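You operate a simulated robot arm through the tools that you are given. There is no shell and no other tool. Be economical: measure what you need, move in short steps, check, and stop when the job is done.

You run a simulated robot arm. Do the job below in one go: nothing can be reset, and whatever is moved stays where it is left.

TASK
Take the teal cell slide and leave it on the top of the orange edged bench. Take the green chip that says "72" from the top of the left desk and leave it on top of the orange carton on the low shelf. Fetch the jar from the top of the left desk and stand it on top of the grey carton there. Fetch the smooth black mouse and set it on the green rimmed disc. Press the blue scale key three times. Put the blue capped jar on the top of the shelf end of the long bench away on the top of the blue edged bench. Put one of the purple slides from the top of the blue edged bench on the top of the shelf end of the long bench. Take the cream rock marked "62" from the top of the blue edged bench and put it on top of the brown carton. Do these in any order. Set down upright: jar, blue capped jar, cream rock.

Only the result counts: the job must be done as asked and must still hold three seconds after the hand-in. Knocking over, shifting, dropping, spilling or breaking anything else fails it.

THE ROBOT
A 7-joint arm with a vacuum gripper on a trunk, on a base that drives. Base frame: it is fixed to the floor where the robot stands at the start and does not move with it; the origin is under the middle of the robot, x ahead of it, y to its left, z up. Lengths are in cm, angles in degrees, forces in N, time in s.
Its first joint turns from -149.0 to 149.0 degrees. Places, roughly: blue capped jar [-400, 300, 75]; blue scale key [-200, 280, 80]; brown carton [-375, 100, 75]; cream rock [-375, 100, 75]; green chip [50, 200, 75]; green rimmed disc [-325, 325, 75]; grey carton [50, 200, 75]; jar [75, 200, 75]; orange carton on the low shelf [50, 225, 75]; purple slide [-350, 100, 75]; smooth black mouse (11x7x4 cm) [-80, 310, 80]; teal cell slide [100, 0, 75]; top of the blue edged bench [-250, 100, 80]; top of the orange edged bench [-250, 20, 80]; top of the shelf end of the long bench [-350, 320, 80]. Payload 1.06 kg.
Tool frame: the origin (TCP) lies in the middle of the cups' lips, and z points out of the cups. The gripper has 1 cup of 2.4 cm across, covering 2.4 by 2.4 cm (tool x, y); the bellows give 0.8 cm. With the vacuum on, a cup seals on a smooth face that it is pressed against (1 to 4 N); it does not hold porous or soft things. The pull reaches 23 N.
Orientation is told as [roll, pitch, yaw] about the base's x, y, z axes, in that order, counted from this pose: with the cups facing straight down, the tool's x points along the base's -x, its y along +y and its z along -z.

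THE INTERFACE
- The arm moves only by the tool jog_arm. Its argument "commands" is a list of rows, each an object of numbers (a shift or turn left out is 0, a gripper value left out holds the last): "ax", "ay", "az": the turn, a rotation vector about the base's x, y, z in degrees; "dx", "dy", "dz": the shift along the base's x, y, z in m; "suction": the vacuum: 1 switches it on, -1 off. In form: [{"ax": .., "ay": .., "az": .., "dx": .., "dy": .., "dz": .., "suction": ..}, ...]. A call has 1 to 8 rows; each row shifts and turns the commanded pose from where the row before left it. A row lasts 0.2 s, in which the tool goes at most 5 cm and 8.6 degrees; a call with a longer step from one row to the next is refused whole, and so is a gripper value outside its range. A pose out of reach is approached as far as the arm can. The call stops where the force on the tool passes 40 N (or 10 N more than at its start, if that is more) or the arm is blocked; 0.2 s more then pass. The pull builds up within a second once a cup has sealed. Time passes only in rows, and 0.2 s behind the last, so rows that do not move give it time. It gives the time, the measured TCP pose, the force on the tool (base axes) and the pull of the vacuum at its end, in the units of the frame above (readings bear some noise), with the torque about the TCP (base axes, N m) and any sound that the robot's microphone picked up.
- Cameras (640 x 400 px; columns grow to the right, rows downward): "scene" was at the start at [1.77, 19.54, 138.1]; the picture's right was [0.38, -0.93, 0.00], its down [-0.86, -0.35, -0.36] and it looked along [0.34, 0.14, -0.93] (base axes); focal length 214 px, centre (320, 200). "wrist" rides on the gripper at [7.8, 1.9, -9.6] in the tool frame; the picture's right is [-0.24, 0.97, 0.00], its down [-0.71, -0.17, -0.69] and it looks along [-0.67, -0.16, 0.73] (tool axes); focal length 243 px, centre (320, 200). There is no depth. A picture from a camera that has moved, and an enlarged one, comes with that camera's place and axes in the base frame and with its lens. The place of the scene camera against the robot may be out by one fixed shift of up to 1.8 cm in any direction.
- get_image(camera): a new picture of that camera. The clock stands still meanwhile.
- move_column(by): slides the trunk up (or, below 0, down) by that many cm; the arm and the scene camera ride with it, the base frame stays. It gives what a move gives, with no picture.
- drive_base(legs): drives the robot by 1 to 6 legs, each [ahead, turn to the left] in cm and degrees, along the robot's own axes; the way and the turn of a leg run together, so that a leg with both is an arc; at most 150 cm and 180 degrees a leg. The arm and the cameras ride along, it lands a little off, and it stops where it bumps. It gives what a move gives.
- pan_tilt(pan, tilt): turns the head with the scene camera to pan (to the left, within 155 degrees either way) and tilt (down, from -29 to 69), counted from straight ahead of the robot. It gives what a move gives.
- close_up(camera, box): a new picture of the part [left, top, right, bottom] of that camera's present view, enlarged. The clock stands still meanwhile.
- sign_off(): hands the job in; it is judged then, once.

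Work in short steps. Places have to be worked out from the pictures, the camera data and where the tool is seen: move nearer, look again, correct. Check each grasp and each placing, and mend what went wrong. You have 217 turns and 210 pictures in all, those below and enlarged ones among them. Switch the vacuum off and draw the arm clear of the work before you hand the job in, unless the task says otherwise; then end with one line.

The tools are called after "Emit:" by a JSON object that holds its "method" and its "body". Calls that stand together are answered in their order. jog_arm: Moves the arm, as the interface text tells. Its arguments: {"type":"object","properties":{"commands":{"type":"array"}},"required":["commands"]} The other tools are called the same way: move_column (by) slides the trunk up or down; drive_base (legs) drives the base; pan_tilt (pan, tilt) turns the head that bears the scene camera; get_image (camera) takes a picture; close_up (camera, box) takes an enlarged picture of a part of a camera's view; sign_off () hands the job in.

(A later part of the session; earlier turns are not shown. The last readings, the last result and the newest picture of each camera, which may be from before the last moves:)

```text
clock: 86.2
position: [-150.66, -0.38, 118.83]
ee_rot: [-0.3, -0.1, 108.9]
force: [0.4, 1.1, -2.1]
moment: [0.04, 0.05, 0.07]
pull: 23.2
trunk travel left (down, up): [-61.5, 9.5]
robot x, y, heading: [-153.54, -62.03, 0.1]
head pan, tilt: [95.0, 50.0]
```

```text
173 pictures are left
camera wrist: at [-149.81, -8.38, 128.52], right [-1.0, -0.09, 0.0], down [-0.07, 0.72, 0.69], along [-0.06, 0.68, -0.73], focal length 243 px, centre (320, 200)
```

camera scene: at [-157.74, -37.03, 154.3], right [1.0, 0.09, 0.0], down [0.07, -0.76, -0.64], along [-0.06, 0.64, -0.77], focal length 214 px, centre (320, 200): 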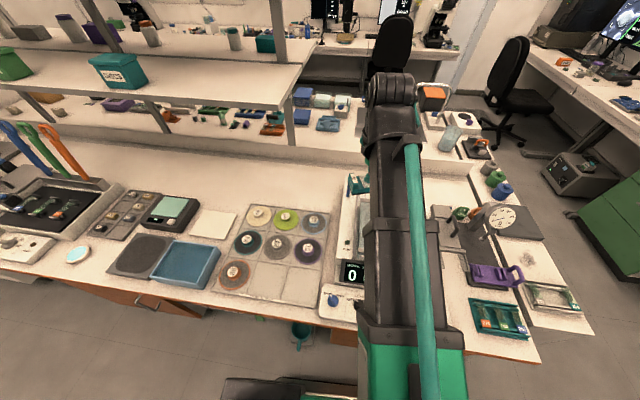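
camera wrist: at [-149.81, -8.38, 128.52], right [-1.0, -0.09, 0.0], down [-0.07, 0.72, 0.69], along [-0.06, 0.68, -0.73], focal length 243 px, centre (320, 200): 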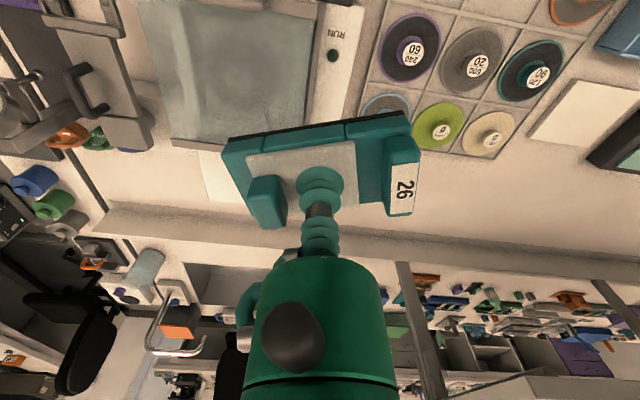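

Robot stands at (-153.6,-62); the spot (-163,29) is within reach and 15 cm off the shelf end. I extend there at height, then look.

Emit:
{"method": "jog_arm", "body": {"commands": [{"dx": -0.02, "dy": 0.04}, {"dx": -0.02, "dy": 0.04}, {"dx": -0.02, "dy": 0.04}, {"dx": -0.02, "dy": 0.04}, {"dx": -0.02, "dy": 0.04}, {"dx": -0.015, "dy": 0.04}, {"dx": -0.008, "dy": 0.04}, {}]}}

Emit:
{"method": "get_image", "body": {"camera": "wrist"}}

Emit:
{"method": "get_image", "body": {"camera": "scene"}}

```text
clock: 88.0
position: [-163.09, 27.51, 118.57]
ee_rot: [-0.2, 0.0, 108.9]
force: [-0.3, 0.1, -0.3]
moment: [0.01, 0.02, 0.03]
pull: 22.6
trunk travel left (down, up): [-61.5, 9.5]
robot x, y, heading: [-153.28, -62.28, 0.3]
head pan, tilt: [95.0, 50.0]
```

```text
172 pictures are left
camera wrist: at [-162.21, 19.53, 128.34], right [-1.0, -0.09, 0.0], down [-0.07, 0.72, 0.69], along [-0.06, 0.68, -0.73], focal length 243 px, centre (320, 200)
```

wrist: 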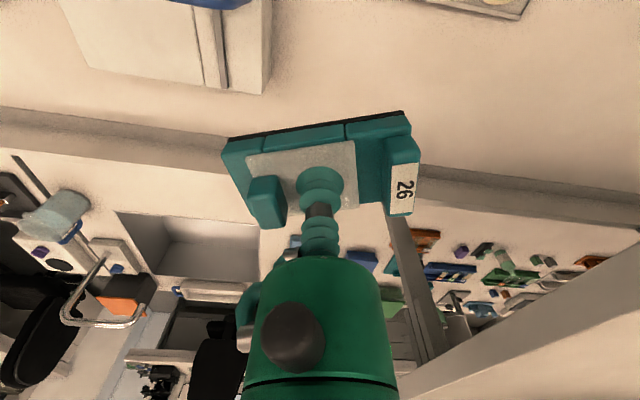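

```text
171 pictures are left
camera scene: at [-157.74, -37.05, 154.3], right [1.0, 0.09, 0.0], down [0.07, -0.76, -0.64], along [-0.06, 0.64, -0.77], focal length 214 px, centre (320, 200)
```

scene: 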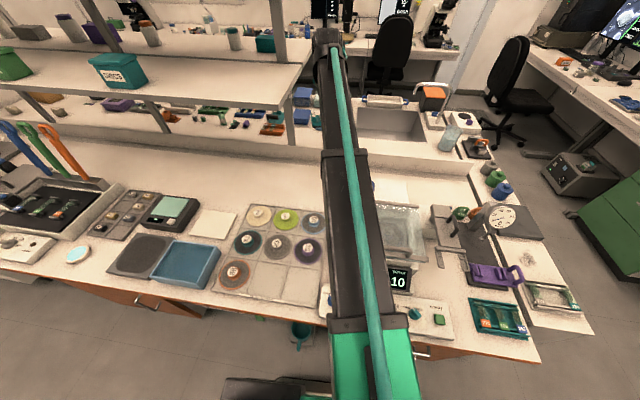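

Below is bare bench with the instrument 10 cm aside. I descend to z≈83.

Emit:
{"method": "jog_arm", "body": {"commands": [{"dz": -0.045}, {"dz": -0.045}, {"dz": -0.045}, {"dz": -0.045}, {"dz": -0.045}, {"dz": -0.045}, {"dz": -0.045}, {"dz": -0.03}]}}

Emit:
{"method": "get_image", "body": {"camera": "wrist"}}

```text
clock: 89.8
position: [-162.82, 27.5, 84.21]
ee_rot: [-0.2, -0.1, 109.0]
force: [-0.5, -0.1, -0.8]
moment: [0.01, 0.0, 0.01]
pull: 22.1
trunk travel left (down, up): [-61.5, 9.5]
robot x, y, heading: [-153.47, -62.32, 0.1]
head pan, tilt: [95.0, 50.0]
```

```text
170 pictures are left
camera wrist: at [-162.0, 19.46, 93.99], right [-1.0, -0.09, 0.0], down [-0.07, 0.72, 0.69], along [-0.06, 0.68, -0.73], focal length 243 px, centre (320, 200)
```

wrist: 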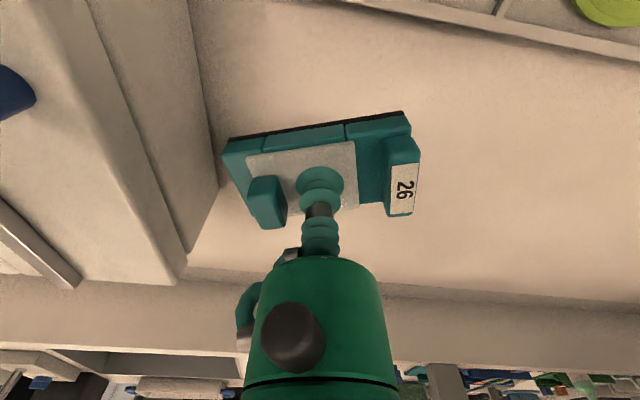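

Room is fine; I shift 1 cm left and lower gently until contact.

Emit:
{"method": "jog_arm", "body": {"commands": [{"dx": -0.01, "dz": -0.02}, {"dz": -0.015}, {"dz": -0.007}, {"dz": -0.005}, {"dz": -0.004}, {}]}}

```text
clock: 91.2
position: [-163.88, 27.63, 79.24]
ee_rot: [-0.3, -0.1, 108.8]
force: [-0.2, 0.4, -1.4]
moment: [0.02, 0.02, -0.02]
pull: 23.0
trunk travel left (down, up): [-61.5, 9.5]
robot x, y, heading: [-153.32, -62.02, 0.3]
head pan, tilt: [95.0, 50.0]
```

Emit:
{"method": "jog_arm", "body": {"commands": [{"dz": -0.005}, {"dz": -0.003}, {"dz": -0.003}, {}]}}

```text
clock: 92.2
position: [-163.99, 27.64, 78.28]
ee_rot: [-0.2, -0.1, 109.0]
force: [-0.2, 1.6, 4.4]
moment: [-0.03, 0.03, 0.01]
pull: 22.8
trunk travel left (down, up): [-61.5, 9.5]
robot x, y, heading: [-153.57, -61.92, 0.2]
head pan, tilt: [95.0, 50.0]
```

Contact at the same height as before (4 N). I release and rise.

Emit:
{"method": "jog_arm", "body": {"commands": [{"suction": -1}, {}, {}, {"dz": 0.005}, {"dz": 0.02}, {"dz": 0.04}, {}]}}

Emit:
{"method": "get_image", "body": {"camera": "wrist"}}

```text
clock: 93.8
position: [-164.06, 27.55, 84.77]
ee_rot: [-0.2, -0.2, 108.9]
force: [-1.1, 0.1, -0.5]
moment: [0.02, 0.01, -0.03]
pull: 0.1
trunk travel left (down, up): [-61.5, 9.5]
robot x, y, heading: [-153.66, -62.03, 0.4]
head pan, tilt: [95.0, 50.0]
```

```text
169 pictures are left
camera wrist: at [-163.16, 19.63, 94.39], right [-1.0, -0.09, 0.0], down [-0.07, 0.72, 0.69], along [-0.06, 0.68, -0.73], focal length 243 px, centre (320, 200)
```

wrist: 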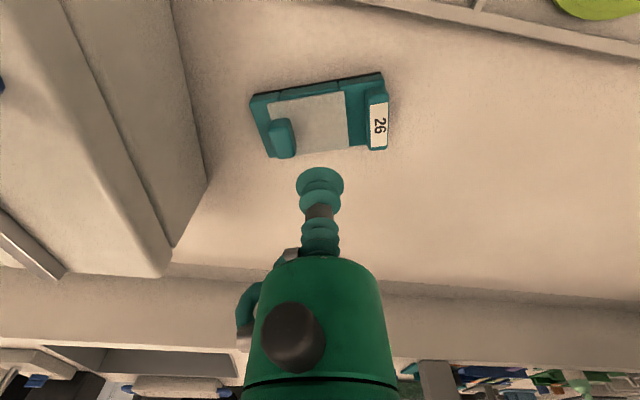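

Slide placed. I raise the arm, and pull it back toward the robot's front-left for travel.

Emit:
{"method": "jog_arm", "body": {"commands": [{"dz": 0.048}, {"dz": 0.048}, {"dz": 0.048}, {"dz": 0.048}, {"dz": 0.048}, {"dz": 0.048}, {"dz": 0.048}, {"dy": -0.045}]}}

Emit:
{"method": "jog_arm", "body": {"commands": [{"dx": 0.03, "dy": -0.04}, {"dx": 0.04, "dy": -0.03}, {"dx": 0.04, "dy": -0.03}, {"dx": 0.04, "dy": -0.03}, {"dx": 0.04, "dy": -0.03}, {"dx": 0.04, "dy": -0.03}, {"dx": 0.04, "dy": -0.03}, {"dx": 0.04, "dy": -0.03}]}}

Emit:
{"method": "jog_arm", "body": {"commands": [{"dx": 0.04, "dy": -0.03}, {"dx": 0.04, "dy": -0.03}, {"dx": 0.04, "dy": -0.03}, {"dx": 0.03, "dy": -0.04}, {"dx": 0.03, "dy": -0.04}, {"dx": 0.02, "dy": -0.04}, {}]}}

```text
clock: 95.6
position: [-163.97, 22.82, 118.24]
ee_rot: [-0.2, -0.2, 108.9]
force: [0.7, -0.5, -0.2]
moment: [0.02, -0.01, 0.02]
pull: 0.0
trunk travel left (down, up): [-61.5, 9.5]
robot x, y, heading: [-153.61, -61.88, 0.2]
head pan, tilt: [95.0, 50.0]
```

```text
clock: 97.4
position: [-132.77, -1.92, 118.08]
ee_rot: [-0.2, -0.1, 108.9]
force: [0.2, -0.3, -0.2]
moment: [-0.01, 0.02, -0.07]
pull: 0.1
trunk travel left (down, up): [-61.5, 9.5]
robot x, y, heading: [-153.77, -61.96, 0.4]
head pan, tilt: [95.0, 50.0]
```

```text
clock: 99.0
position: [-112.83, -22.86, 118.09]
ee_rot: [-0.4, -0.1, 109.1]
force: [-0.3, -0.1, 0.4]
moment: [-0.04, -0.02, 0.02]
pull: 0.1
trunk travel left (down, up): [-61.5, 9.5]
robot x, y, heading: [-153.51, -62.1, 0.2]
head pan, tilt: [95.0, 50.0]
```

Now I drive out of the aisle and around the island end to the left-desk side.

Emit:
{"method": "drive_base", "body": {"legs": [[115, 0], [0, 77], [110, 0]]}}

Emit:
{"method": "pan_tilt", "body": {"pan": -20, "tilt": 35}}

Emit:
{"method": "get_image", "body": {"camera": "scene"}}

```text
clock: 113.4
position: [-49.9, 92.22, 118.15]
ee_rot: [-0.4, -0.3, -172.0]
force: [-0.3, -1.0, -0.2]
moment: [-0.02, 0.0, 0.04]
pull: 0.0
trunk travel left (down, up): [-61.5, 9.5]
robot x, y, heading: [-18.95, 44.84, 79.2]
head pan, tilt: [95.0, 50.0]
```

```text
clock: 115.3
position: [-49.86, 92.22, 118.09]
ee_rot: [-0.4, -0.3, -172.0]
force: [0.0, 0.1, 1.0]
moment: [0.02, 0.04, 0.0]
pull: 0.0
trunk travel left (down, up): [-61.5, 9.5]
robot x, y, heading: [-18.92, 44.78, 79.2]
head pan, tilt: [-20.0, 35.0]
```

```text
168 pictures are left
camera scene: at [-31.05, 51.52, 156.47], right [0.86, -0.51, 0.0], down [-0.29, -0.49, -0.82], along [0.42, 0.7, -0.57], focal length 214 px, centre (320, 200)
```

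scene: 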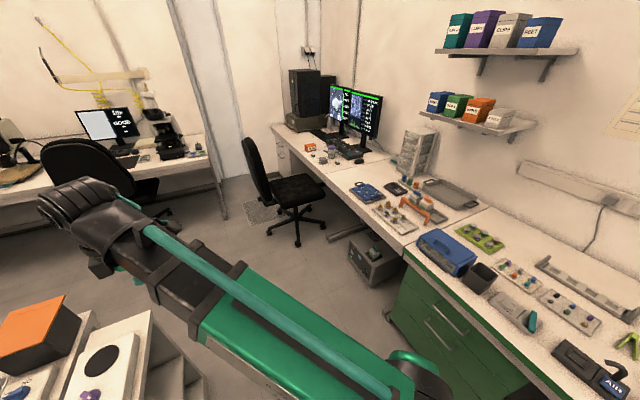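

I move to about (0,125) to inspect the left desk items closely.

Emit:
{"method": "drive_base", "body": {"legs": [[0, -6], [82, 0]]}}

Emit:
{"method": "pan_tilt", "body": {"pan": -25, "tilt": 40}}

Emit:
{"method": "get_image", "body": {"camera": "scene"}}

```text
clock: 120.3
position: [-21.67, 174.82, 118.0]
ee_rot: [-0.4, -0.1, -177.5]
force: [0.4, 1.4, 0.4]
moment: [0.03, -0.03, 0.0]
pull: 0.0
trunk travel left (down, up): [-61.5, 9.5]
robot x, y, heading: [4.37, 124.13, 73.7]
head pan, tilt: [-20.0, 35.0]
```

```text
clock: 120.9
position: [-21.6, 174.78, 118.08]
ee_rot: [-0.5, -0.2, -177.4]
force: [0.3, 0.4, 0.3]
moment: [0.04, -0.03, -0.02]
pull: 0.1
trunk travel left (down, up): [-61.5, 9.5]
robot x, y, heading: [4.19, 124.75, 73.9]
head pan, tilt: [-25.0, 40.0]
```

```text
167 pictures are left
camera scene: at [-6.44, 131.91, 155.72], right [0.75, -0.66, 0.0], down [-0.42, -0.48, -0.77], along [0.5, 0.58, -0.64], focal length 214 px, centre (320, 200)
```

scene: 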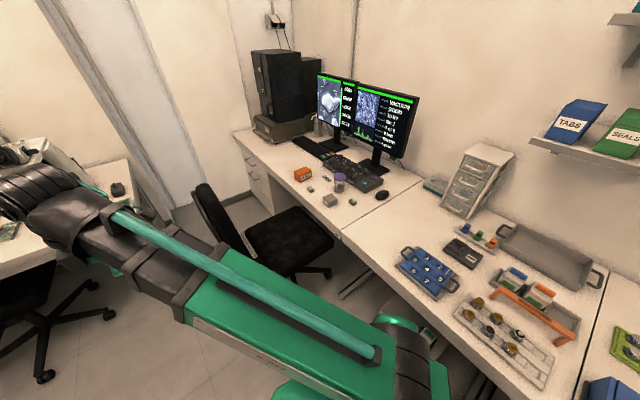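

Emit:
{"method": "close_up", "body": {"camera": "scene", "box": [270, 150, 398, 230]}}

Emit:
{"method": "close_up", "body": {"camera": "scene", "box": [0, 0, 640, 400]}}

```text
5.00 times, centred on (334, 190) of scene
camera zoom: at [-6.44, 131.91, 155.72], right [0.75, -0.66, 0.0], down [-0.42, -0.48, -0.77], along [0.5, 0.58, -0.64], focal length 1072 px, centre (250, 250)
```

zoom: 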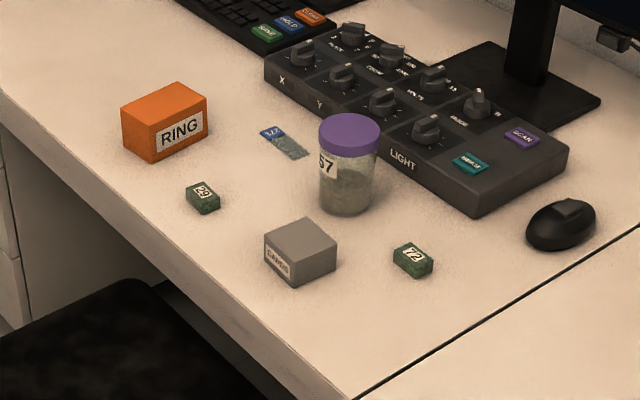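

```text
1.00 times, centred on (320, 200) of scene (not enlarged: the box is as wide or as high as the picture)
camera zoom: at [-6.44, 131.91, 155.72], right [0.75, -0.66, 0.0], down [-0.42, -0.48, -0.77], along [0.5, 0.58, -0.64], focal length 214 px, centre (320, 200)
```

zoom: 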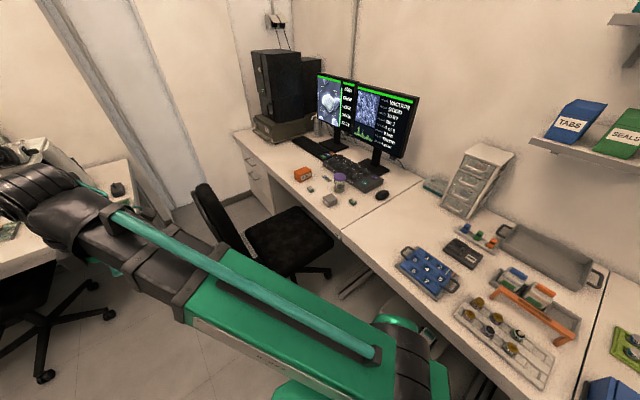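

The desk holds "RING" (orange), a grey carton, the purple-lidded jar, chips 29 and 72. The text wants the orange carton on the low wall shelf, which I examine later. I creep closer and swing the arm over the desk.

Emit:
{"method": "drive_base", "body": {"legs": [[16, 0]]}}

Emit:
{"method": "jog_arm", "body": {"commands": [{"dx": 0.03, "dy": 0.025}, {"dx": 0.03, "dy": 0.025}, {"dx": 0.035, "dy": 0.02}, {"dx": 0.045, "dy": 0.01}, {"dx": 0.045, "dy": 0.005}, {"dx": 0.05}, {"dx": 0.05}, {"dx": 0.05}]}}

Emit:
{"method": "jog_arm", "body": {"commands": [{"dx": 0.05}, {"dx": 0.048, "dy": -0.01}, {"dx": 0.048, "dy": -0.01}, {"dx": 0.048, "dy": -0.01}, {"dx": 0.048, "dy": -0.01}, {"dx": 0.048, "dy": -0.01}, {}]}}

Emit:
{"method": "get_image", "body": {"camera": "wrist"}}

Emit:
{"method": "get_image", "body": {"camera": "scene"}}

```text
clock: 122.3
position: [-17.22, 190.21, 118.07]
ee_rot: [-0.5, -0.2, -177.5]
force: [0.0, 0.7, 0.2]
moment: [-0.04, 0.01, 0.02]
pull: 0.1
trunk travel left (down, up): [-61.5, 9.5]
robot x, y, heading: [8.84, 140.01, 73.9]
head pan, tilt: [-25.0, 40.0]
```

```text
clock: 124.2
position: [16.44, 198.54, 117.93]
ee_rot: [-0.4, -0.2, -177.5]
force: [0.3, -0.3, 1.1]
moment: [-0.02, 0.03, 0.02]
pull: 0.1
trunk travel left (down, up): [-61.5, 9.5]
robot x, y, heading: [8.52, 139.84, 73.8]
head pan, tilt: [-25.0, 40.0]
```

```text
clock: 125.8
position: [45.33, 193.39, 117.81]
ee_rot: [-0.4, -0.3, -177.5]
force: [-0.5, -0.2, 0.6]
moment: [0.0, -0.01, -0.03]
pull: 0.2
trunk travel left (down, up): [-61.5, 9.5]
robot x, y, heading: [8.91, 139.99, 73.9]
head pan, tilt: [-25.0, 40.0]
```

```text
164 pictures are left
camera wrist: at [53.42, 191.95, 127.59], right [-0.19, -0.98, -0.01], down [-0.71, 0.14, 0.69], along [-0.68, 0.14, -0.72], focal length 243 px, centre (320, 200)
```

wrist: 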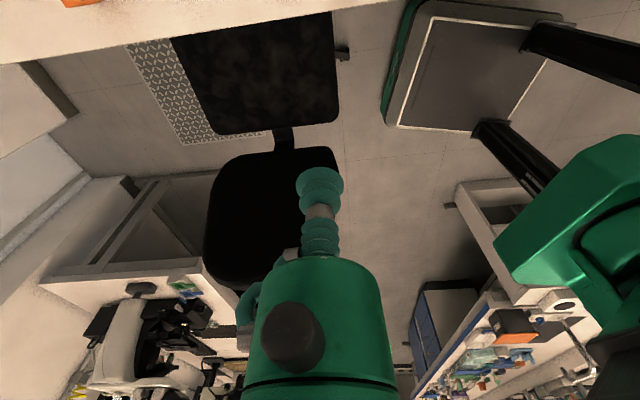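

```text
163 pictures are left
camera scene: at [-2.0, 147.11, 155.72], right [0.75, -0.66, 0.0], down [-0.42, -0.48, -0.77], along [0.5, 0.58, -0.64], focal length 214 px, centre (320, 200)
```

scene: 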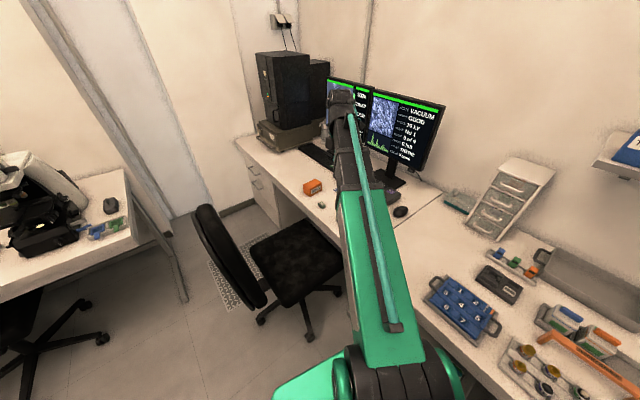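

I turn the tool so its camera sits on the near (-y) side and go over the chip area.

Emit:
{"method": "jog_arm", "body": {"commands": [{"dx": 0.026, "dy": -0.006, "az": -8.5}, {"dx": 0.026, "dy": -0.006, "az": -8.5}, {"dx": 0.026, "dy": -0.006, "az": -8.5}, {"dx": 0.026, "dy": -0.006, "az": -8.5}, {"dx": 0.026, "dy": -0.006, "az": -8.5}, {"dx": 0.026, "dy": -0.006, "az": -8.5}, {"dx": 0.026, "dy": -0.006, "az": -8.5}, {"dx": 0.026, "dy": -0.006, "az": -8.5}]}}

Emit:
{"method": "jog_arm", "body": {"commands": [{"az": -8.5}, {"az": -8.5}, {"az": -8.5}, {"dz": -0.04}, {"dz": -0.04}, {"dz": -0.04}, {}]}}

Emit:
{"method": "get_image", "body": {"camera": "wrist"}}

```text
clock: 127.5
position: [66.06, 188.82, 118.0]
ee_rot: [-0.5, -0.2, 114.3]
force: [0.0, 0.8, 0.5]
moment: [0.01, -0.04, 0.0]
pull: 0.1
trunk travel left (down, up): [-61.5, 9.5]
robot x, y, heading: [8.89, 139.59, 73.8]
head pan, tilt: [-25.0, 40.0]
```

```text
clock: 129.2
position: [66.14, 189.08, 106.09]
ee_rot: [-0.4, -0.2, 89.0]
force: [0.7, 0.0, 0.0]
moment: [-0.02, 0.06, -0.01]
pull: 0.1
trunk travel left (down, up): [-61.5, 9.5]
robot x, y, heading: [9.19, 140.12, 73.6]
head pan, tilt: [-25.0, 40.0]
```

```text
162 pictures are left
camera wrist: at [64.14, 181.26, 115.8], right [-0.97, 0.25, -0.01], down [0.18, 0.7, 0.69], along [0.18, 0.67, -0.72], focal length 243 px, centre (320, 200)
```

wrist: 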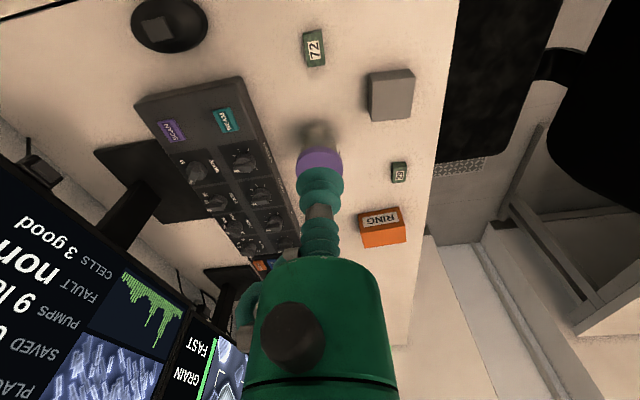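

Chip 72 is at (67.3,189), grey carton at (57.7,195.7), jar lid near (69.5,201). Jar first: I move above its lid.

Emit:
{"method": "jog_arm", "body": {"commands": [{"dx": 0.015, "dy": 0.04}, {"dx": 0.018, "dy": 0.04}, {"dy": 0.03}, {"dz": -0.03}, {}]}}

Emit:
{"method": "get_image", "body": {"camera": "wrist"}}

```text
clock: 130.3
position: [69.62, 199.72, 103.11]
ee_rot: [-0.4, -0.1, 89.1]
force: [-0.6, -1.0, -0.2]
moment: [-0.01, 0.02, 0.02]
pull: 0.0
trunk travel left (down, up): [-61.5, 9.5]
robot x, y, heading: [8.93, 140.02, 73.9]
head pan, tilt: [-25.0, 40.0]
```

```text
161 pictures are left
camera wrist: at [67.5, 191.91, 112.79], right [-0.97, 0.25, -0.01], down [0.18, 0.7, 0.69], along [0.18, 0.67, -0.72], focal length 243 px, centre (320, 200)
```

wrist: 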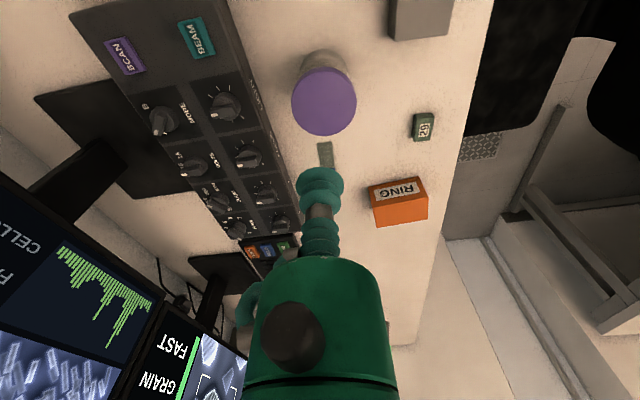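

Lid centre estimated (70,202). I go above it at z≈93 and look again.

Emit:
{"method": "jog_arm", "body": {"commands": [{"dx": 0.003, "dy": 0.022, "dz": -0.03}, {"dz": -0.04}, {"dz": -0.03}, {}]}}

Emit:
{"method": "get_image", "body": {"camera": "wrist"}}

```text
clock: 131.3
position: [69.81, 202.09, 93.13]
ee_rot: [-0.4, -0.1, 89.1]
force: [-0.1, 0.8, 0.0]
moment: [0.03, 0.0, -0.02]
pull: 0.1
trunk travel left (down, up): [-61.5, 9.5]
robot x, y, heading: [8.91, 139.51, 73.9]
head pan, tilt: [-25.0, 40.0]
```

```text
160 pictures are left
camera wrist: at [67.77, 194.34, 102.78], right [-0.97, 0.25, -0.01], down [0.18, 0.7, 0.69], along [0.18, 0.67, -0.72], focal length 243 px, centre (320, 200)
```

wrist: 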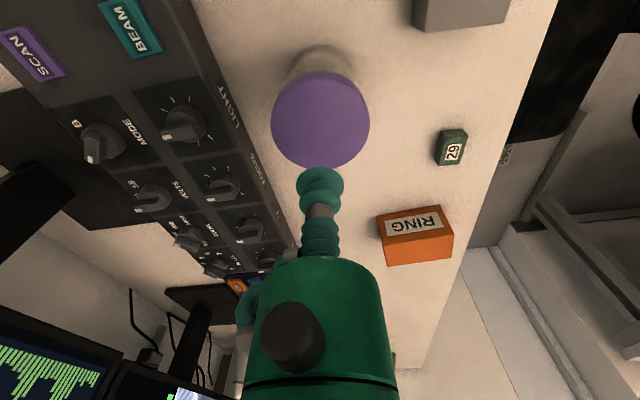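

Lid top is z≈86.9 at (69.8,201.6). I descend with suction in fine steps.

Emit:
{"method": "jog_arm", "body": {"commands": [{"dy": -0.004, "dz": -0.03, "suction": 1}, {"dz": -0.02}, {"dz": -0.008}, {"dz": -0.005}, {"dz": -0.004}, {}]}}

```text
clock: 132.8
position: [69.84, 201.65, 86.52]
ee_rot: [-0.5, -0.4, 89.0]
force: [2.6, -1.7, 11.4]
moment: [-0.01, 0.06, 0.04]
pull: 23.3
trunk travel left (down, up): [-61.5, 9.5]
robot x, y, heading: [9.03, 140.14, 73.9]
head pan, tilt: [-25.0, 40.0]
```

Sealed. I lift the jar to z≈101.

Emit:
{"method": "jog_arm", "body": {"commands": [{"dz": 0.01}, {"dz": 0.02}, {"dz": 0.04}, {"dz": 0.04}, {"dz": 0.04}, {}]}}

Emit:
{"method": "get_image", "body": {"camera": "wrist"}}

Emit:
{"method": "close_up", "body": {"camera": "scene", "box": [280, 140, 440, 240]}}

```text
clock: 134.2
position: [69.99, 201.55, 101.19]
ee_rot: [-0.4, -0.2, 89.0]
force: [-0.5, -1.0, -1.7]
moment: [-0.04, 0.0, -0.02]
pull: 22.6
trunk travel left (down, up): [-61.5, 9.5]
robot x, y, heading: [9.11, 139.82, 73.9]
head pan, tilt: [-25.0, 40.0]
```

```text
159 pictures are left
camera wrist: at [67.86, 193.77, 110.93], right [-0.97, 0.25, -0.01], down [0.18, 0.7, 0.69], along [0.18, 0.67, -0.73], focal length 243 px, centre (320, 200)
```

wrist: 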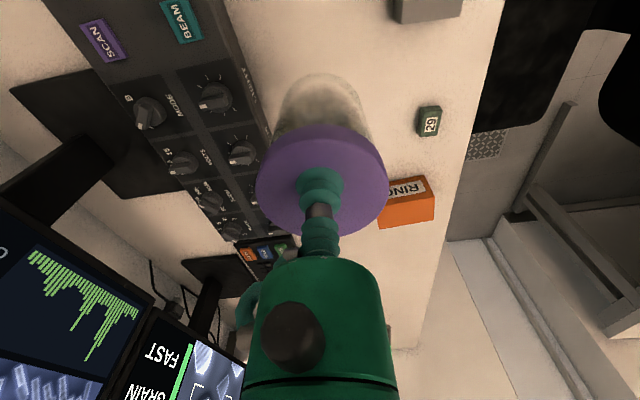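

```text
4.00 times, centred on (360, 190) of scene
camera zoom: at [-1.99, 147.12, 155.72], right [0.75, -0.66, 0.0], down [-0.42, -0.48, -0.77], along [0.5, 0.58, -0.64], focal length 858 px, centre (160, 240)
```

zoom: 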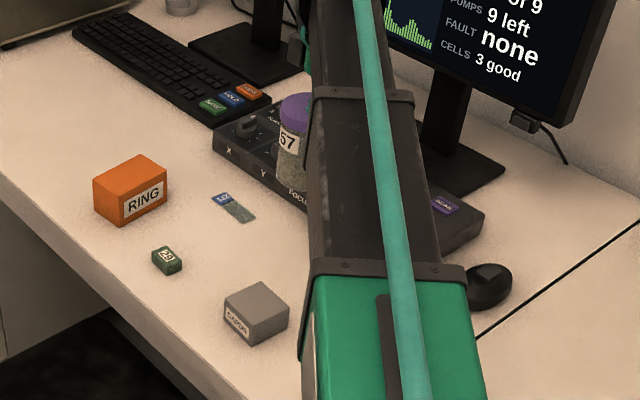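

Jar held. I move over the grey carton at z≈106 and check alignment.

Emit:
{"method": "jog_arm", "body": {"commands": [{"dz": 0.04, "dx": -0.01}, {"dx": -0.04, "dy": -0.02, "dz": 0.01}, {"dx": -0.04, "dy": -0.02}, {"dx": -0.031, "dy": -0.015}, {}]}}

Emit:
{"method": "get_image", "body": {"camera": "wrist"}}

```text
clock: 135.3
position: [57.71, 196.01, 106.41]
ee_rot: [-0.3, -0.3, 89.0]
force: [0.2, -0.2, -1.8]
moment: [-0.03, 0.01, 0.0]
pull: 22.6
trunk travel left (down, up): [-61.5, 9.5]
robot x, y, heading: [8.68, 139.85, 73.9]
head pan, tilt: [-25.0, 40.0]
```

```text
157 pictures are left
camera wrist: at [55.68, 188.31, 116.08], right [-0.97, 0.25, -0.01], down [0.18, 0.7, 0.69], along [0.18, 0.67, -0.72], focal length 243 px, centre (320, 200)
```

wrist: 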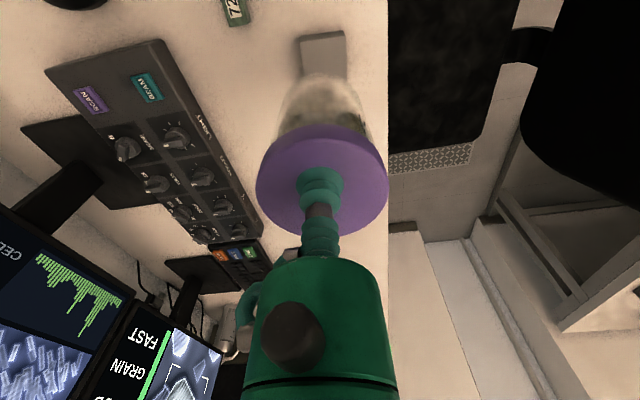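

Well centred. I lower to just above the carton, then feel for contact.

Emit:
{"method": "jog_arm", "body": {"commands": [{"dy": 0.003, "dz": -0.04}, {"dz": -0.04}, {"dz": -0.03}, {"dz": -0.01}, {"dz": -0.005}, {"dz": -0.005}, {}]}}

Emit:
{"method": "get_image", "body": {"camera": "wrist"}}

Emit:
{"method": "close_up", "body": {"camera": "scene", "box": [280, 140, 440, 240]}}

```text
clock: 136.9
position: [57.77, 196.44, 93.34]
ee_rot: [-0.4, -0.2, 89.1]
force: [-0.4, 0.2, -2.2]
moment: [-0.04, 0.01, 0.03]
pull: 22.9
trunk travel left (down, up): [-61.5, 9.5]
robot x, y, heading: [8.94, 139.66, 73.7]
head pan, tilt: [-25.0, 40.0]
```

```text
156 pictures are left
camera wrist: at [55.66, 188.71, 102.99], right [-0.97, 0.25, -0.01], down [0.18, 0.7, 0.69], along [0.18, 0.67, -0.72], focal length 243 px, centre (320, 200)
```

wrist: 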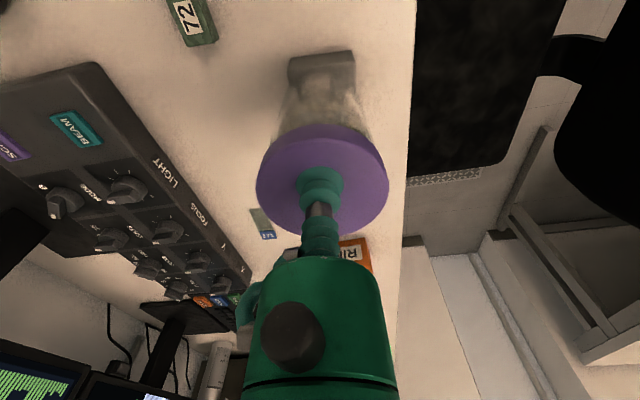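

```text
4.00 times, centred on (360, 190) of scene
camera zoom: at [-1.99, 147.12, 155.72], right [0.75, -0.66, 0.0], down [-0.42, -0.48, -0.77], along [0.5, 0.58, -0.64], focal length 858 px, centre (160, 240)
```

zoom: 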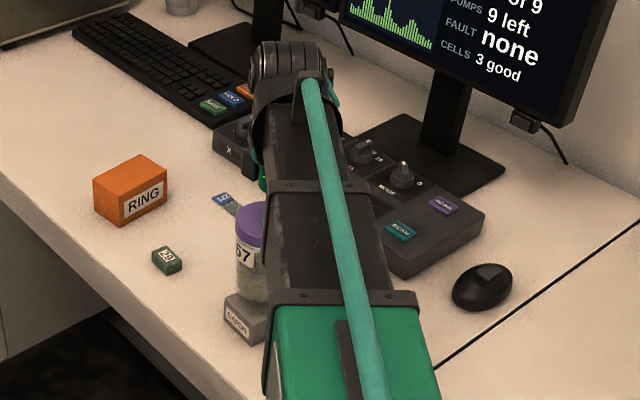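

I zoom on the jar-carton gap to check the fore-aft alignment.

Emit:
{"method": "close_up", "body": {"camera": "wrist", "box": [240, 30, 400, 130]}}

```text
4.00 times, centred on (320, 80) of wrist
camera zoom: at [55.66, 188.71, 102.99], right [-0.97, 0.25, -0.01], down [0.18, 0.7, 0.69], along [0.18, 0.67, -0.72], focal length 970 px, centre (320, 680)
```

zoom: 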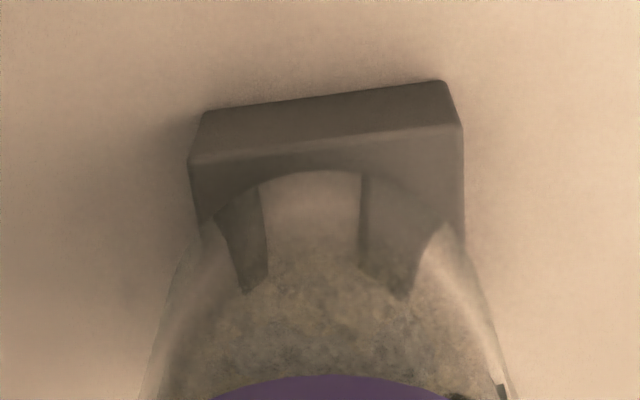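

Jar and carton edges coincide well. I lower until contact.

Emit:
{"method": "jog_arm", "body": {"commands": [{"dz": -0.008}, {"dz": -0.005}, {"dz": -0.004}, {"dz": -0.003}, {}]}}

```text
clock: 138.2
position: [57.57, 196.4, 91.4]
ee_rot: [-0.3, -0.2, 88.9]
force: [-1.0, 0.2, -1.9]
moment: [-0.04, -0.03, 0.0]
pull: 23.3
trunk travel left (down, up): [-61.5, 9.5]
robot x, y, heading: [8.89, 140.37, 73.8]
head pan, tilt: [-25.0, 40.0]
```

Emit:
{"method": "jog_arm", "body": {"commands": [{"dz": -0.004}, {"dz": -0.003}, {"dz": -0.003}, {}]}}

```text
clock: 139.2
position: [57.52, 196.18, 90.6]
ee_rot: [-0.5, -0.3, 89.1]
force: [1.5, 0.7, 6.4]
moment: [0.01, 0.02, 0.02]
pull: 22.6
trunk travel left (down, up): [-61.5, 9.5]
robot x, y, heading: [9.14, 139.79, 73.9]
head pan, tilt: [-25.0, 40.0]
```

Firm contact. I release, wait, and rise straight.

Emit:
{"method": "jog_arm", "body": {"commands": [{"suction": -1}, {}, {}, {"dz": 0.005}, {"dz": 0.01}, {"dz": 0.04}, {"dz": 0.04}, {}]}}

Emit:
{"method": "close_up", "body": {"camera": "scene", "box": [280, 140, 440, 240]}}

Emit:
{"method": "get_image", "body": {"camera": "wrist"}}

```text
clock: 140.9
position: [57.57, 196.39, 99.84]
ee_rot: [-0.4, -0.2, 89.1]
force: [-0.2, 0.5, -0.6]
moment: [-0.02, 0.02, 0.02]
pull: 0.0
trunk travel left (down, up): [-61.5, 9.5]
robot x, y, heading: [8.78, 140.03, 73.9]
head pan, tilt: [-25.0, 40.0]
```

```text
4.00 times, centred on (360, 190) of scene
camera zoom: at [-1.99, 147.11, 155.72], right [0.75, -0.66, 0.0], down [-0.42, -0.48, -0.77], along [0.5, 0.58, -0.64], focal length 858 px, centre (160, 240)
```

zoom: 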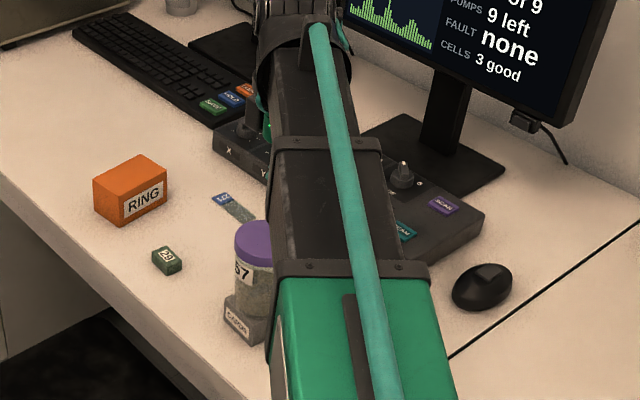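

```text
152 pictures are left
camera wrist: at [55.66, 188.69, 109.57], right [-0.97, 0.25, -0.01], down [0.18, 0.7, 0.69], along [0.18, 0.67, -0.72], focal length 243 px, centre (320, 200)
```

wrist: 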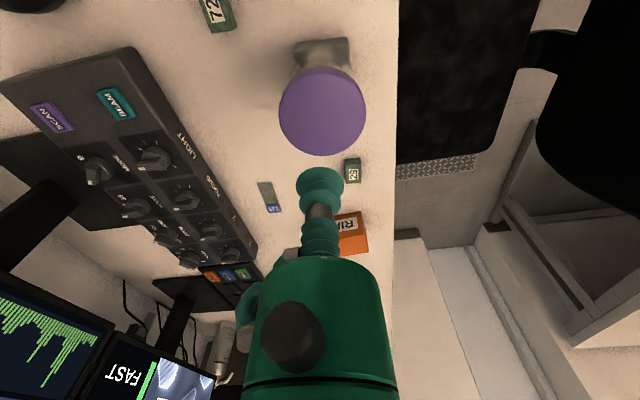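

Jar stands on the grey carton. Now chip 72: I move above (67.3,189).

Emit:
{"method": "jog_arm", "body": {"commands": [{"dz": 0.02, "dx": 0.03, "dy": -0.02}, {"dx": 0.035, "dy": -0.03}, {"dx": 0.033, "dy": -0.025}, {"dz": -0.04}, {"dz": -0.04}, {"dz": -0.03}, {}]}}

Emit:
{"method": "get_image", "body": {"camera": "wrist"}}

```text
clock: 142.6
position: [67.36, 188.86, 90.99]
ee_rot: [-0.4, -0.2, 88.9]
force: [0.2, -0.5, -0.6]
moment: [0.01, 0.0, -0.02]
pull: 0.1
trunk travel left (down, up): [-61.5, 9.5]
robot x, y, heading: [9.18, 139.96, 73.5]
head pan, tilt: [-25.0, 40.0]
```

```text
151 pictures are left
camera wrist: at [65.44, 181.17, 100.71], right [-0.97, 0.25, -0.01], down [0.18, 0.7, 0.69], along [0.18, 0.67, -0.72], focal length 243 px, centre (320, 200)
```

wrist: 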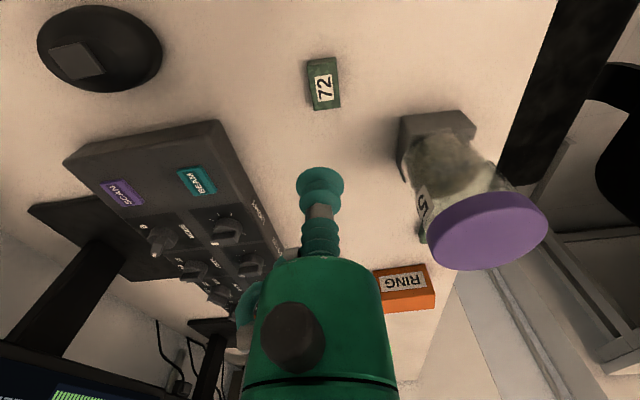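

Aligned. I descend to z≈81 and zoom to centre on the chip's top.

Emit:
{"method": "jog_arm", "body": {"commands": [{"dz": -0.04}, {"dz": -0.04}, {"dz": -0.015}, {}]}}

Emit:
{"method": "close_up", "body": {"camera": "wrist", "box": [240, 90, 400, 190]}}

```text
clock: 143.6
position: [67.59, 189.0, 81.21]
ee_rot: [-0.4, -0.1, 89.0]
force: [-0.3, -0.4, -0.5]
moment: [-0.02, 0.01, -0.02]
pull: 0.0
trunk travel left (down, up): [-61.5, 9.5]
robot x, y, heading: [8.51, 139.75, 73.8]
head pan, tilt: [-25.0, 40.0]
```

```text
4.00 times, centred on (320, 140) of wrist
camera zoom: at [65.49, 181.15, 90.94], right [-0.97, 0.25, -0.01], down [0.18, 0.7, 0.69], along [0.18, 0.67, -0.72], focal length 970 px, centre (320, 440)
```

zoom: 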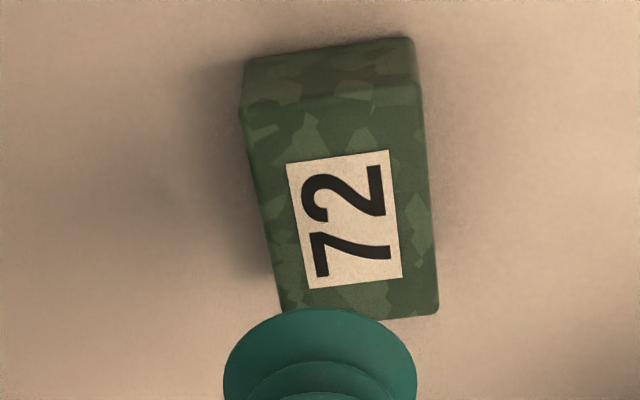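

Chip centre about (67.2,188.8). I press down with suction.

Emit:
{"method": "jog_arm", "body": {"commands": [{"dx": -0.003, "dy": -0.002, "suction": 1}, {"dz": -0.015}, {"dz": -0.01}, {"dz": -0.006}, {"dz": -0.004}, {}]}}

```text
clock: 144.9
position: [67.15, 188.59, 77.79]
ee_rot: [-0.4, -0.1, 89.0]
force: [0.2, 0.7, 0.3]
moment: [0.0, 0.0, 0.0]
pull: 22.8
trunk travel left (down, up): [-61.5, 9.5]
robot x, y, heading: [8.71, 140.16, 73.7]
head pan, tilt: [-25.0, 40.0]
```

Sealed. I lift and then look toward the low wall shelf.

Emit:
{"method": "jog_arm", "body": {"commands": [{"dz": 0.02}, {"dz": 0.04}, {"dz": 0.048}, {"dz": 0.048}, {"dz": 0.048}, {"dz": 0.048}, {"dz": 0.048}, {"dz": 0.048}]}}

Emit:
{"method": "pan_tilt", "body": {"pan": -75, "tilt": 20}}

Emit:
{"method": "get_image", "body": {"camera": "scene"}}

Emit:
{"method": "get_image", "body": {"camera": "wrist"}}

```text
clock: 146.8
position: [67.06, 188.87, 112.82]
ee_rot: [-0.5, -0.3, 89.1]
force: [0.2, 0.3, -1.4]
moment: [0.0, -0.01, 0.03]
pull: 22.6
trunk travel left (down, up): [-61.5, 9.5]
robot x, y, heading: [8.63, 139.79, 73.8]
head pan, tilt: [-25.0, 40.0]
```

```text
clock: 147.9
position: [67.04, 188.84, 112.55]
ee_rot: [-0.4, -0.2, 89.0]
force: [0.4, -0.2, -0.9]
moment: [0.02, 0.02, -0.03]
pull: 22.4
trunk travel left (down, up): [-61.5, 9.5]
robot x, y, heading: [9.0, 140.01, 74.0]
head pan, tilt: [-75.0, 20.0]
```

```text
149 pictures are left
camera scene: at [1.71, 140.53, 158.86], right [-0.02, -1.0, 0.0], down [-0.34, 0.01, -0.94], along [0.94, -0.02, -0.34], focal length 214 px, centre (320, 200)
```

scene: 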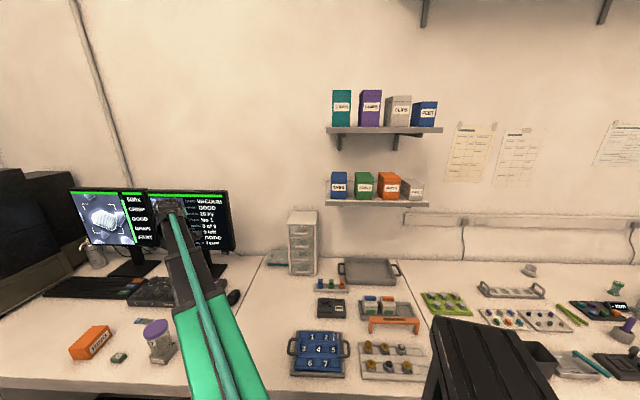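

```text
148 pictures are left
camera wrist: at [65.04, 181.04, 122.34], right [-0.97, 0.25, -0.01], down [0.18, 0.7, 0.69], along [0.18, 0.67, -0.72], focal length 243 px, centre (320, 200)
```

wrist: 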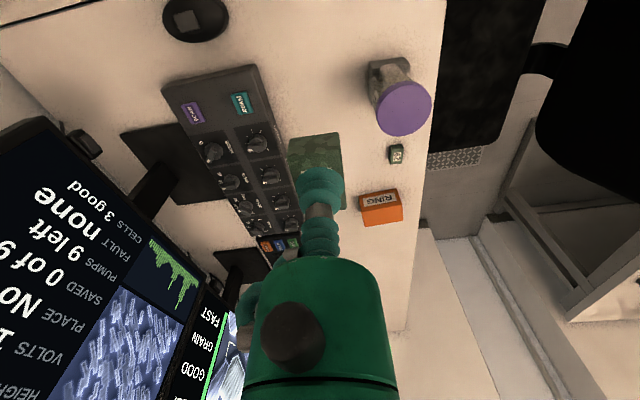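

I zoom on the low shelf to judge the orange carton there.

Emit:
{"method": "close_up", "body": {"camera": "scene", "box": [310, 80, 470, 220]}}

Emit:
{"method": "close_up", "body": {"camera": "scene", "box": [40, 300, 200, 400]}}

```text
2.86 times, centred on (390, 150) of scene
camera zoom: at [1.71, 140.53, 158.86], right [-0.02, -1.0, 0.0], down [-0.34, 0.01, -0.94], along [0.94, -0.02, -0.34], focal length 613 px, centre (120, 343)
```

zoom: 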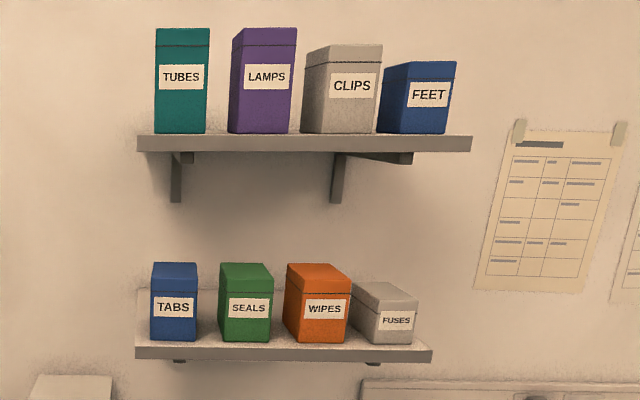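

```text
4.00 times, centred on (120, 350) of scene
camera zoom: at [1.71, 140.53, 158.86], right [-0.02, -1.0, 0.0], down [-0.34, 0.01, -0.94], along [0.94, -0.02, -0.34], focal length 858 px, centre (1120, -400)
```

zoom: 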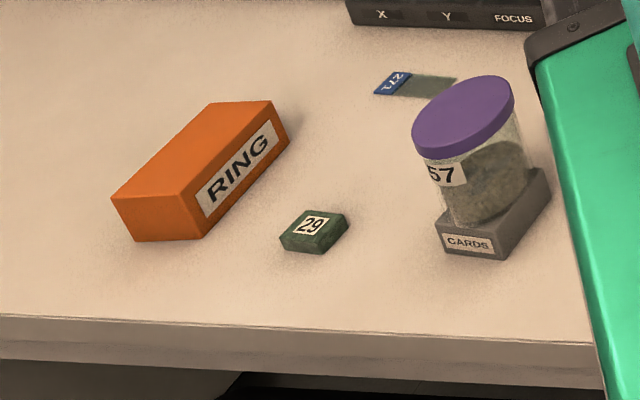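

Text and the rough place disagree for the orange carton; I set the chip on the near orange carton only provisionally... First I creep 5 cm closer and go above it to look.

Emit:
{"method": "drive_base", "body": {"legs": [[5, 0]]}}

Emit:
{"method": "jog_arm", "body": {"commands": [{"dx": -0.01, "dy": 0.04}, {"dx": -0.01, "dy": 0.04}, {"dx": -0.01, "dy": 0.045}, {"dx": -0.01, "dy": 0.045}, {"dx": -0.01, "dy": 0.045}, {"dx": -0.01, "dy": 0.045}, {}]}}

Emit:
{"method": "get_image", "body": {"camera": "wrist"}}

```text
clock: 148.8
position: [68.51, 193.62, 112.49]
ee_rot: [-0.3, -0.2, 88.9]
force: [-0.4, -0.4, -0.8]
moment: [-0.03, -0.01, -0.04]
pull: 23.2
trunk travel left (down, up): [-61.5, 9.5]
robot x, y, heading: [10.01, 144.83, 73.7]
head pan, tilt: [-75.0, 20.0]
```

```text
clock: 150.4
position: [62.44, 219.48, 112.51]
ee_rot: [-0.4, -0.3, 88.9]
force: [0.3, -0.8, -0.8]
moment: [0.01, -0.02, 0.02]
pull: 23.2
trunk travel left (down, up): [-61.5, 9.5]
robot x, y, heading: [10.15, 144.83, 73.6]
head pan, tilt: [-75.0, 20.0]
```

```text
145 pictures are left
camera wrist: at [60.45, 211.81, 122.15], right [-0.97, 0.25, -0.01], down [0.18, 0.7, 0.69], along [0.18, 0.67, -0.72], focal length 243 px, centre (320, 200)
```

wrist: 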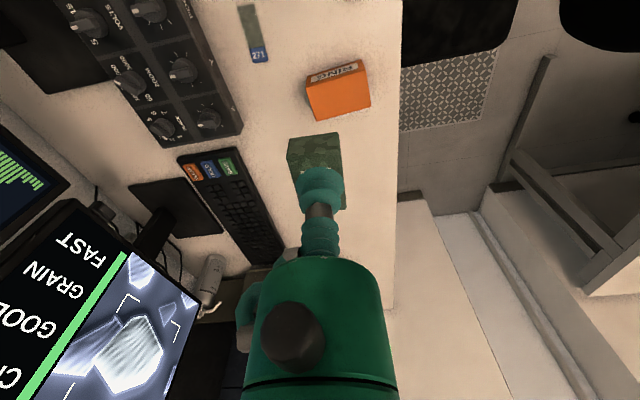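

RING's top centre is (61.7,227.3). I go above it and descend to z≈90.

Emit:
{"method": "jog_arm", "body": {"commands": [{"dx": -0.007, "dy": 0.04}, {"dy": 0.037}, {"dz": -0.045}, {"dz": -0.045}, {"dz": -0.045}, {"dz": -0.045}, {"dz": -0.04}, {}]}}

Emit:
{"method": "get_image", "body": {"camera": "wrist"}}

```text
clock: 152.2
position: [61.62, 227.39, 90.55]
ee_rot: [-0.4, -0.2, 88.9]
force: [0.0, -0.9, -0.3]
moment: [0.0, -0.01, -0.02]
pull: 22.6
trunk travel left (down, up): [-61.5, 9.5]
robot x, y, heading: [10.21, 144.67, 73.9]
head pan, tilt: [-75.0, 20.0]
```

```text
144 pictures are left
camera wrist: at [59.58, 219.59, 100.31], right [-0.97, 0.25, -0.01], down [0.18, 0.7, 0.69], along [0.18, 0.67, -0.72], focal length 243 px, centre (320, 200)
```

wrist: 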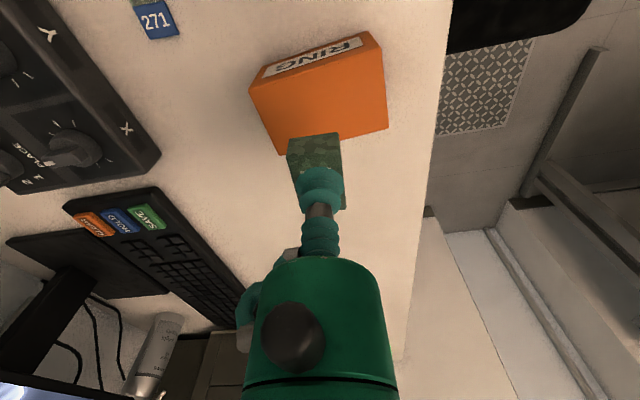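

Centred. I lower until contact.

Emit:
{"method": "jog_arm", "body": {"commands": [{"dz": -0.03}, {"dz": -0.02}, {"dz": -0.008}, {"dz": -0.005}, {"dz": -0.004}, {}]}}

```text
clock: 153.7
position: [61.9, 227.3, 83.99]
ee_rot: [-0.4, -0.2, 88.9]
force: [0.3, 0.5, -0.5]
moment: [-0.01, -0.01, 0.01]
pull: 23.0
trunk travel left (down, up): [-61.5, 9.5]
robot x, y, heading: [9.95, 144.9, 73.9]
head pan, tilt: [-75.0, 20.0]
```

Emit:
{"method": "jog_arm", "body": {"commands": [{"dz": -0.005}, {"dz": -0.003}, {"dz": -0.003}, {}]}}

```text
clock: 154.7
position: [61.8, 227.25, 83.08]
ee_rot: [-0.5, -0.2, 88.9]
force: [5.3, 5.8, 19.3]
moment: [-0.05, 0.03, -0.01]
pull: 22.8
trunk travel left (down, up): [-61.5, 9.5]
robot x, y, heading: [10.34, 144.83, 73.6]
head pan, tilt: [-75.0, 20.0]
```

Contact; I ease up slightly, release, and rise.

Emit:
{"method": "jog_arm", "body": {"commands": [{"dz": 0.003}, {"suction": -1}, {}, {}, {"dz": 0.008}, {"dz": 0.04}, {"dz": 0.04}, {}]}}

Emit:
{"method": "get_image", "body": {"camera": "wrist"}}

```text
clock: 156.4
position: [61.89, 227.3, 91.9]
ee_rot: [-0.3, -0.2, 89.0]
force: [-0.3, 0.0, 0.8]
moment: [-0.02, -0.01, 0.02]
pull: 0.0
trunk travel left (down, up): [-61.5, 9.5]
robot x, y, heading: [10.37, 144.66, 74.0]
head pan, tilt: [-75.0, 20.0]
```

```text
143 pictures are left
camera wrist: at [59.83, 219.52, 101.56], right [-0.97, 0.25, -0.01], down [0.18, 0.7, 0.69], along [0.18, 0.67, -0.72], focal length 243 px, centre (320, 200)
```

wrist: 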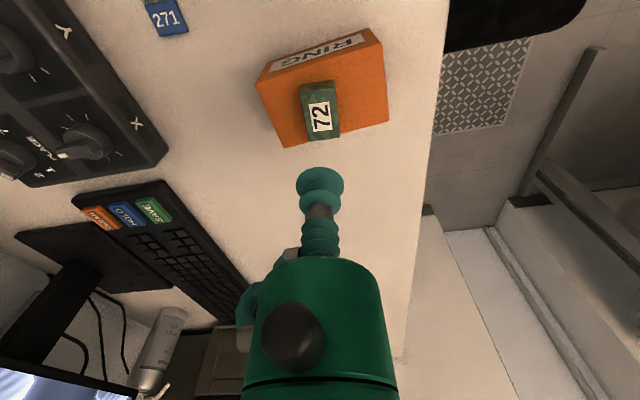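

Chip 72 sits on the orange carton for now. I raise and fold the arm toward the robot's front.

Emit:
{"method": "jog_arm", "body": {"commands": [{"dz": 0.045}, {"dz": 0.045}, {"dz": 0.045}, {"dz": 0.045}, {"dz": 0.045}, {"dz": 0.045}, {"dx": -0.04, "dy": -0.028}, {"dx": -0.04, "dy": -0.028}]}}

Emit:
{"method": "jog_arm", "body": {"commands": [{"dx": -0.04, "dy": -0.028}, {"dx": -0.04, "dy": -0.028}, {"dx": -0.04, "dy": -0.028}, {"dx": -0.04, "dy": -0.028}, {"dx": -0.04, "dy": -0.028}, {"dx": -0.04, "dy": -0.028}, {"dx": -0.04, "dy": -0.028}, {}]}}

Emit:
{"method": "pan_tilt", "body": {"pan": 55, "tilt": 35}}

Emit:
{"method": "get_image", "body": {"camera": "scene"}}

```text
clock: 158.2
position: [53.63, 221.65, 119.0]
ee_rot: [-0.4, -0.2, 89.0]
force: [0.0, 0.0, 0.2]
moment: [0.01, -0.01, 0.01]
pull: 0.1
trunk travel left (down, up): [-61.5, 9.5]
robot x, y, heading: [10.46, 144.67, 73.7]
head pan, tilt: [-75.0, 20.0]
```

```text
clock: 159.6
position: [31.18, 206.13, 118.88]
ee_rot: [-0.7, -0.8, 89.5]
force: [-2.5, 4.8, -6.9]
moment: [-0.11, -0.46, -0.38]
pull: 0.0
trunk travel left (down, up): [-61.5, 9.5]
robot x, y, heading: [10.12, 144.84, 74.0]
head pan, tilt: [-75.0, 20.0]
stopped in row 6: the force on the tool passed its limit at 57 N (the readings are from after the stop); the commanded pose is now the measured one
```

```text
clock: 161.7
position: [31.13, 206.09, 118.98]
ee_rot: [-0.7, -0.8, 89.4]
force: [1.9, 6.1, -14.8]
moment: [0.51, -0.1, 0.07]
pull: 0.1
trunk travel left (down, up): [-61.5, 9.5]
robot x, y, heading: [10.17, 144.41, 73.8]
head pan, tilt: [55.0, 35.0]
```

```text
142 pictures are left
camera scene: at [-11.72, 152.39, 156.47], right [0.78, 0.63, 0.0], down [0.36, -0.45, -0.82], along [-0.51, 0.64, -0.57], focal length 214 px, centre (320, 200)
```

scene: 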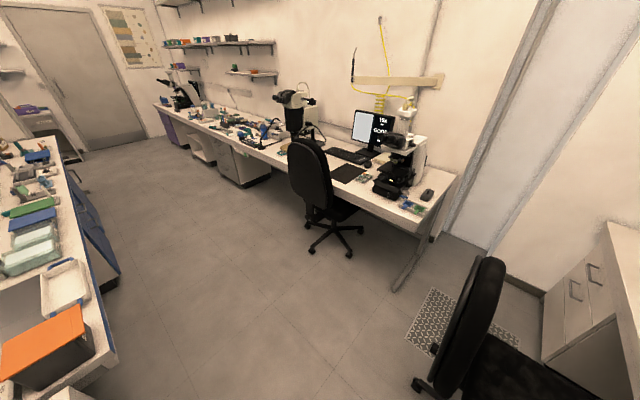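

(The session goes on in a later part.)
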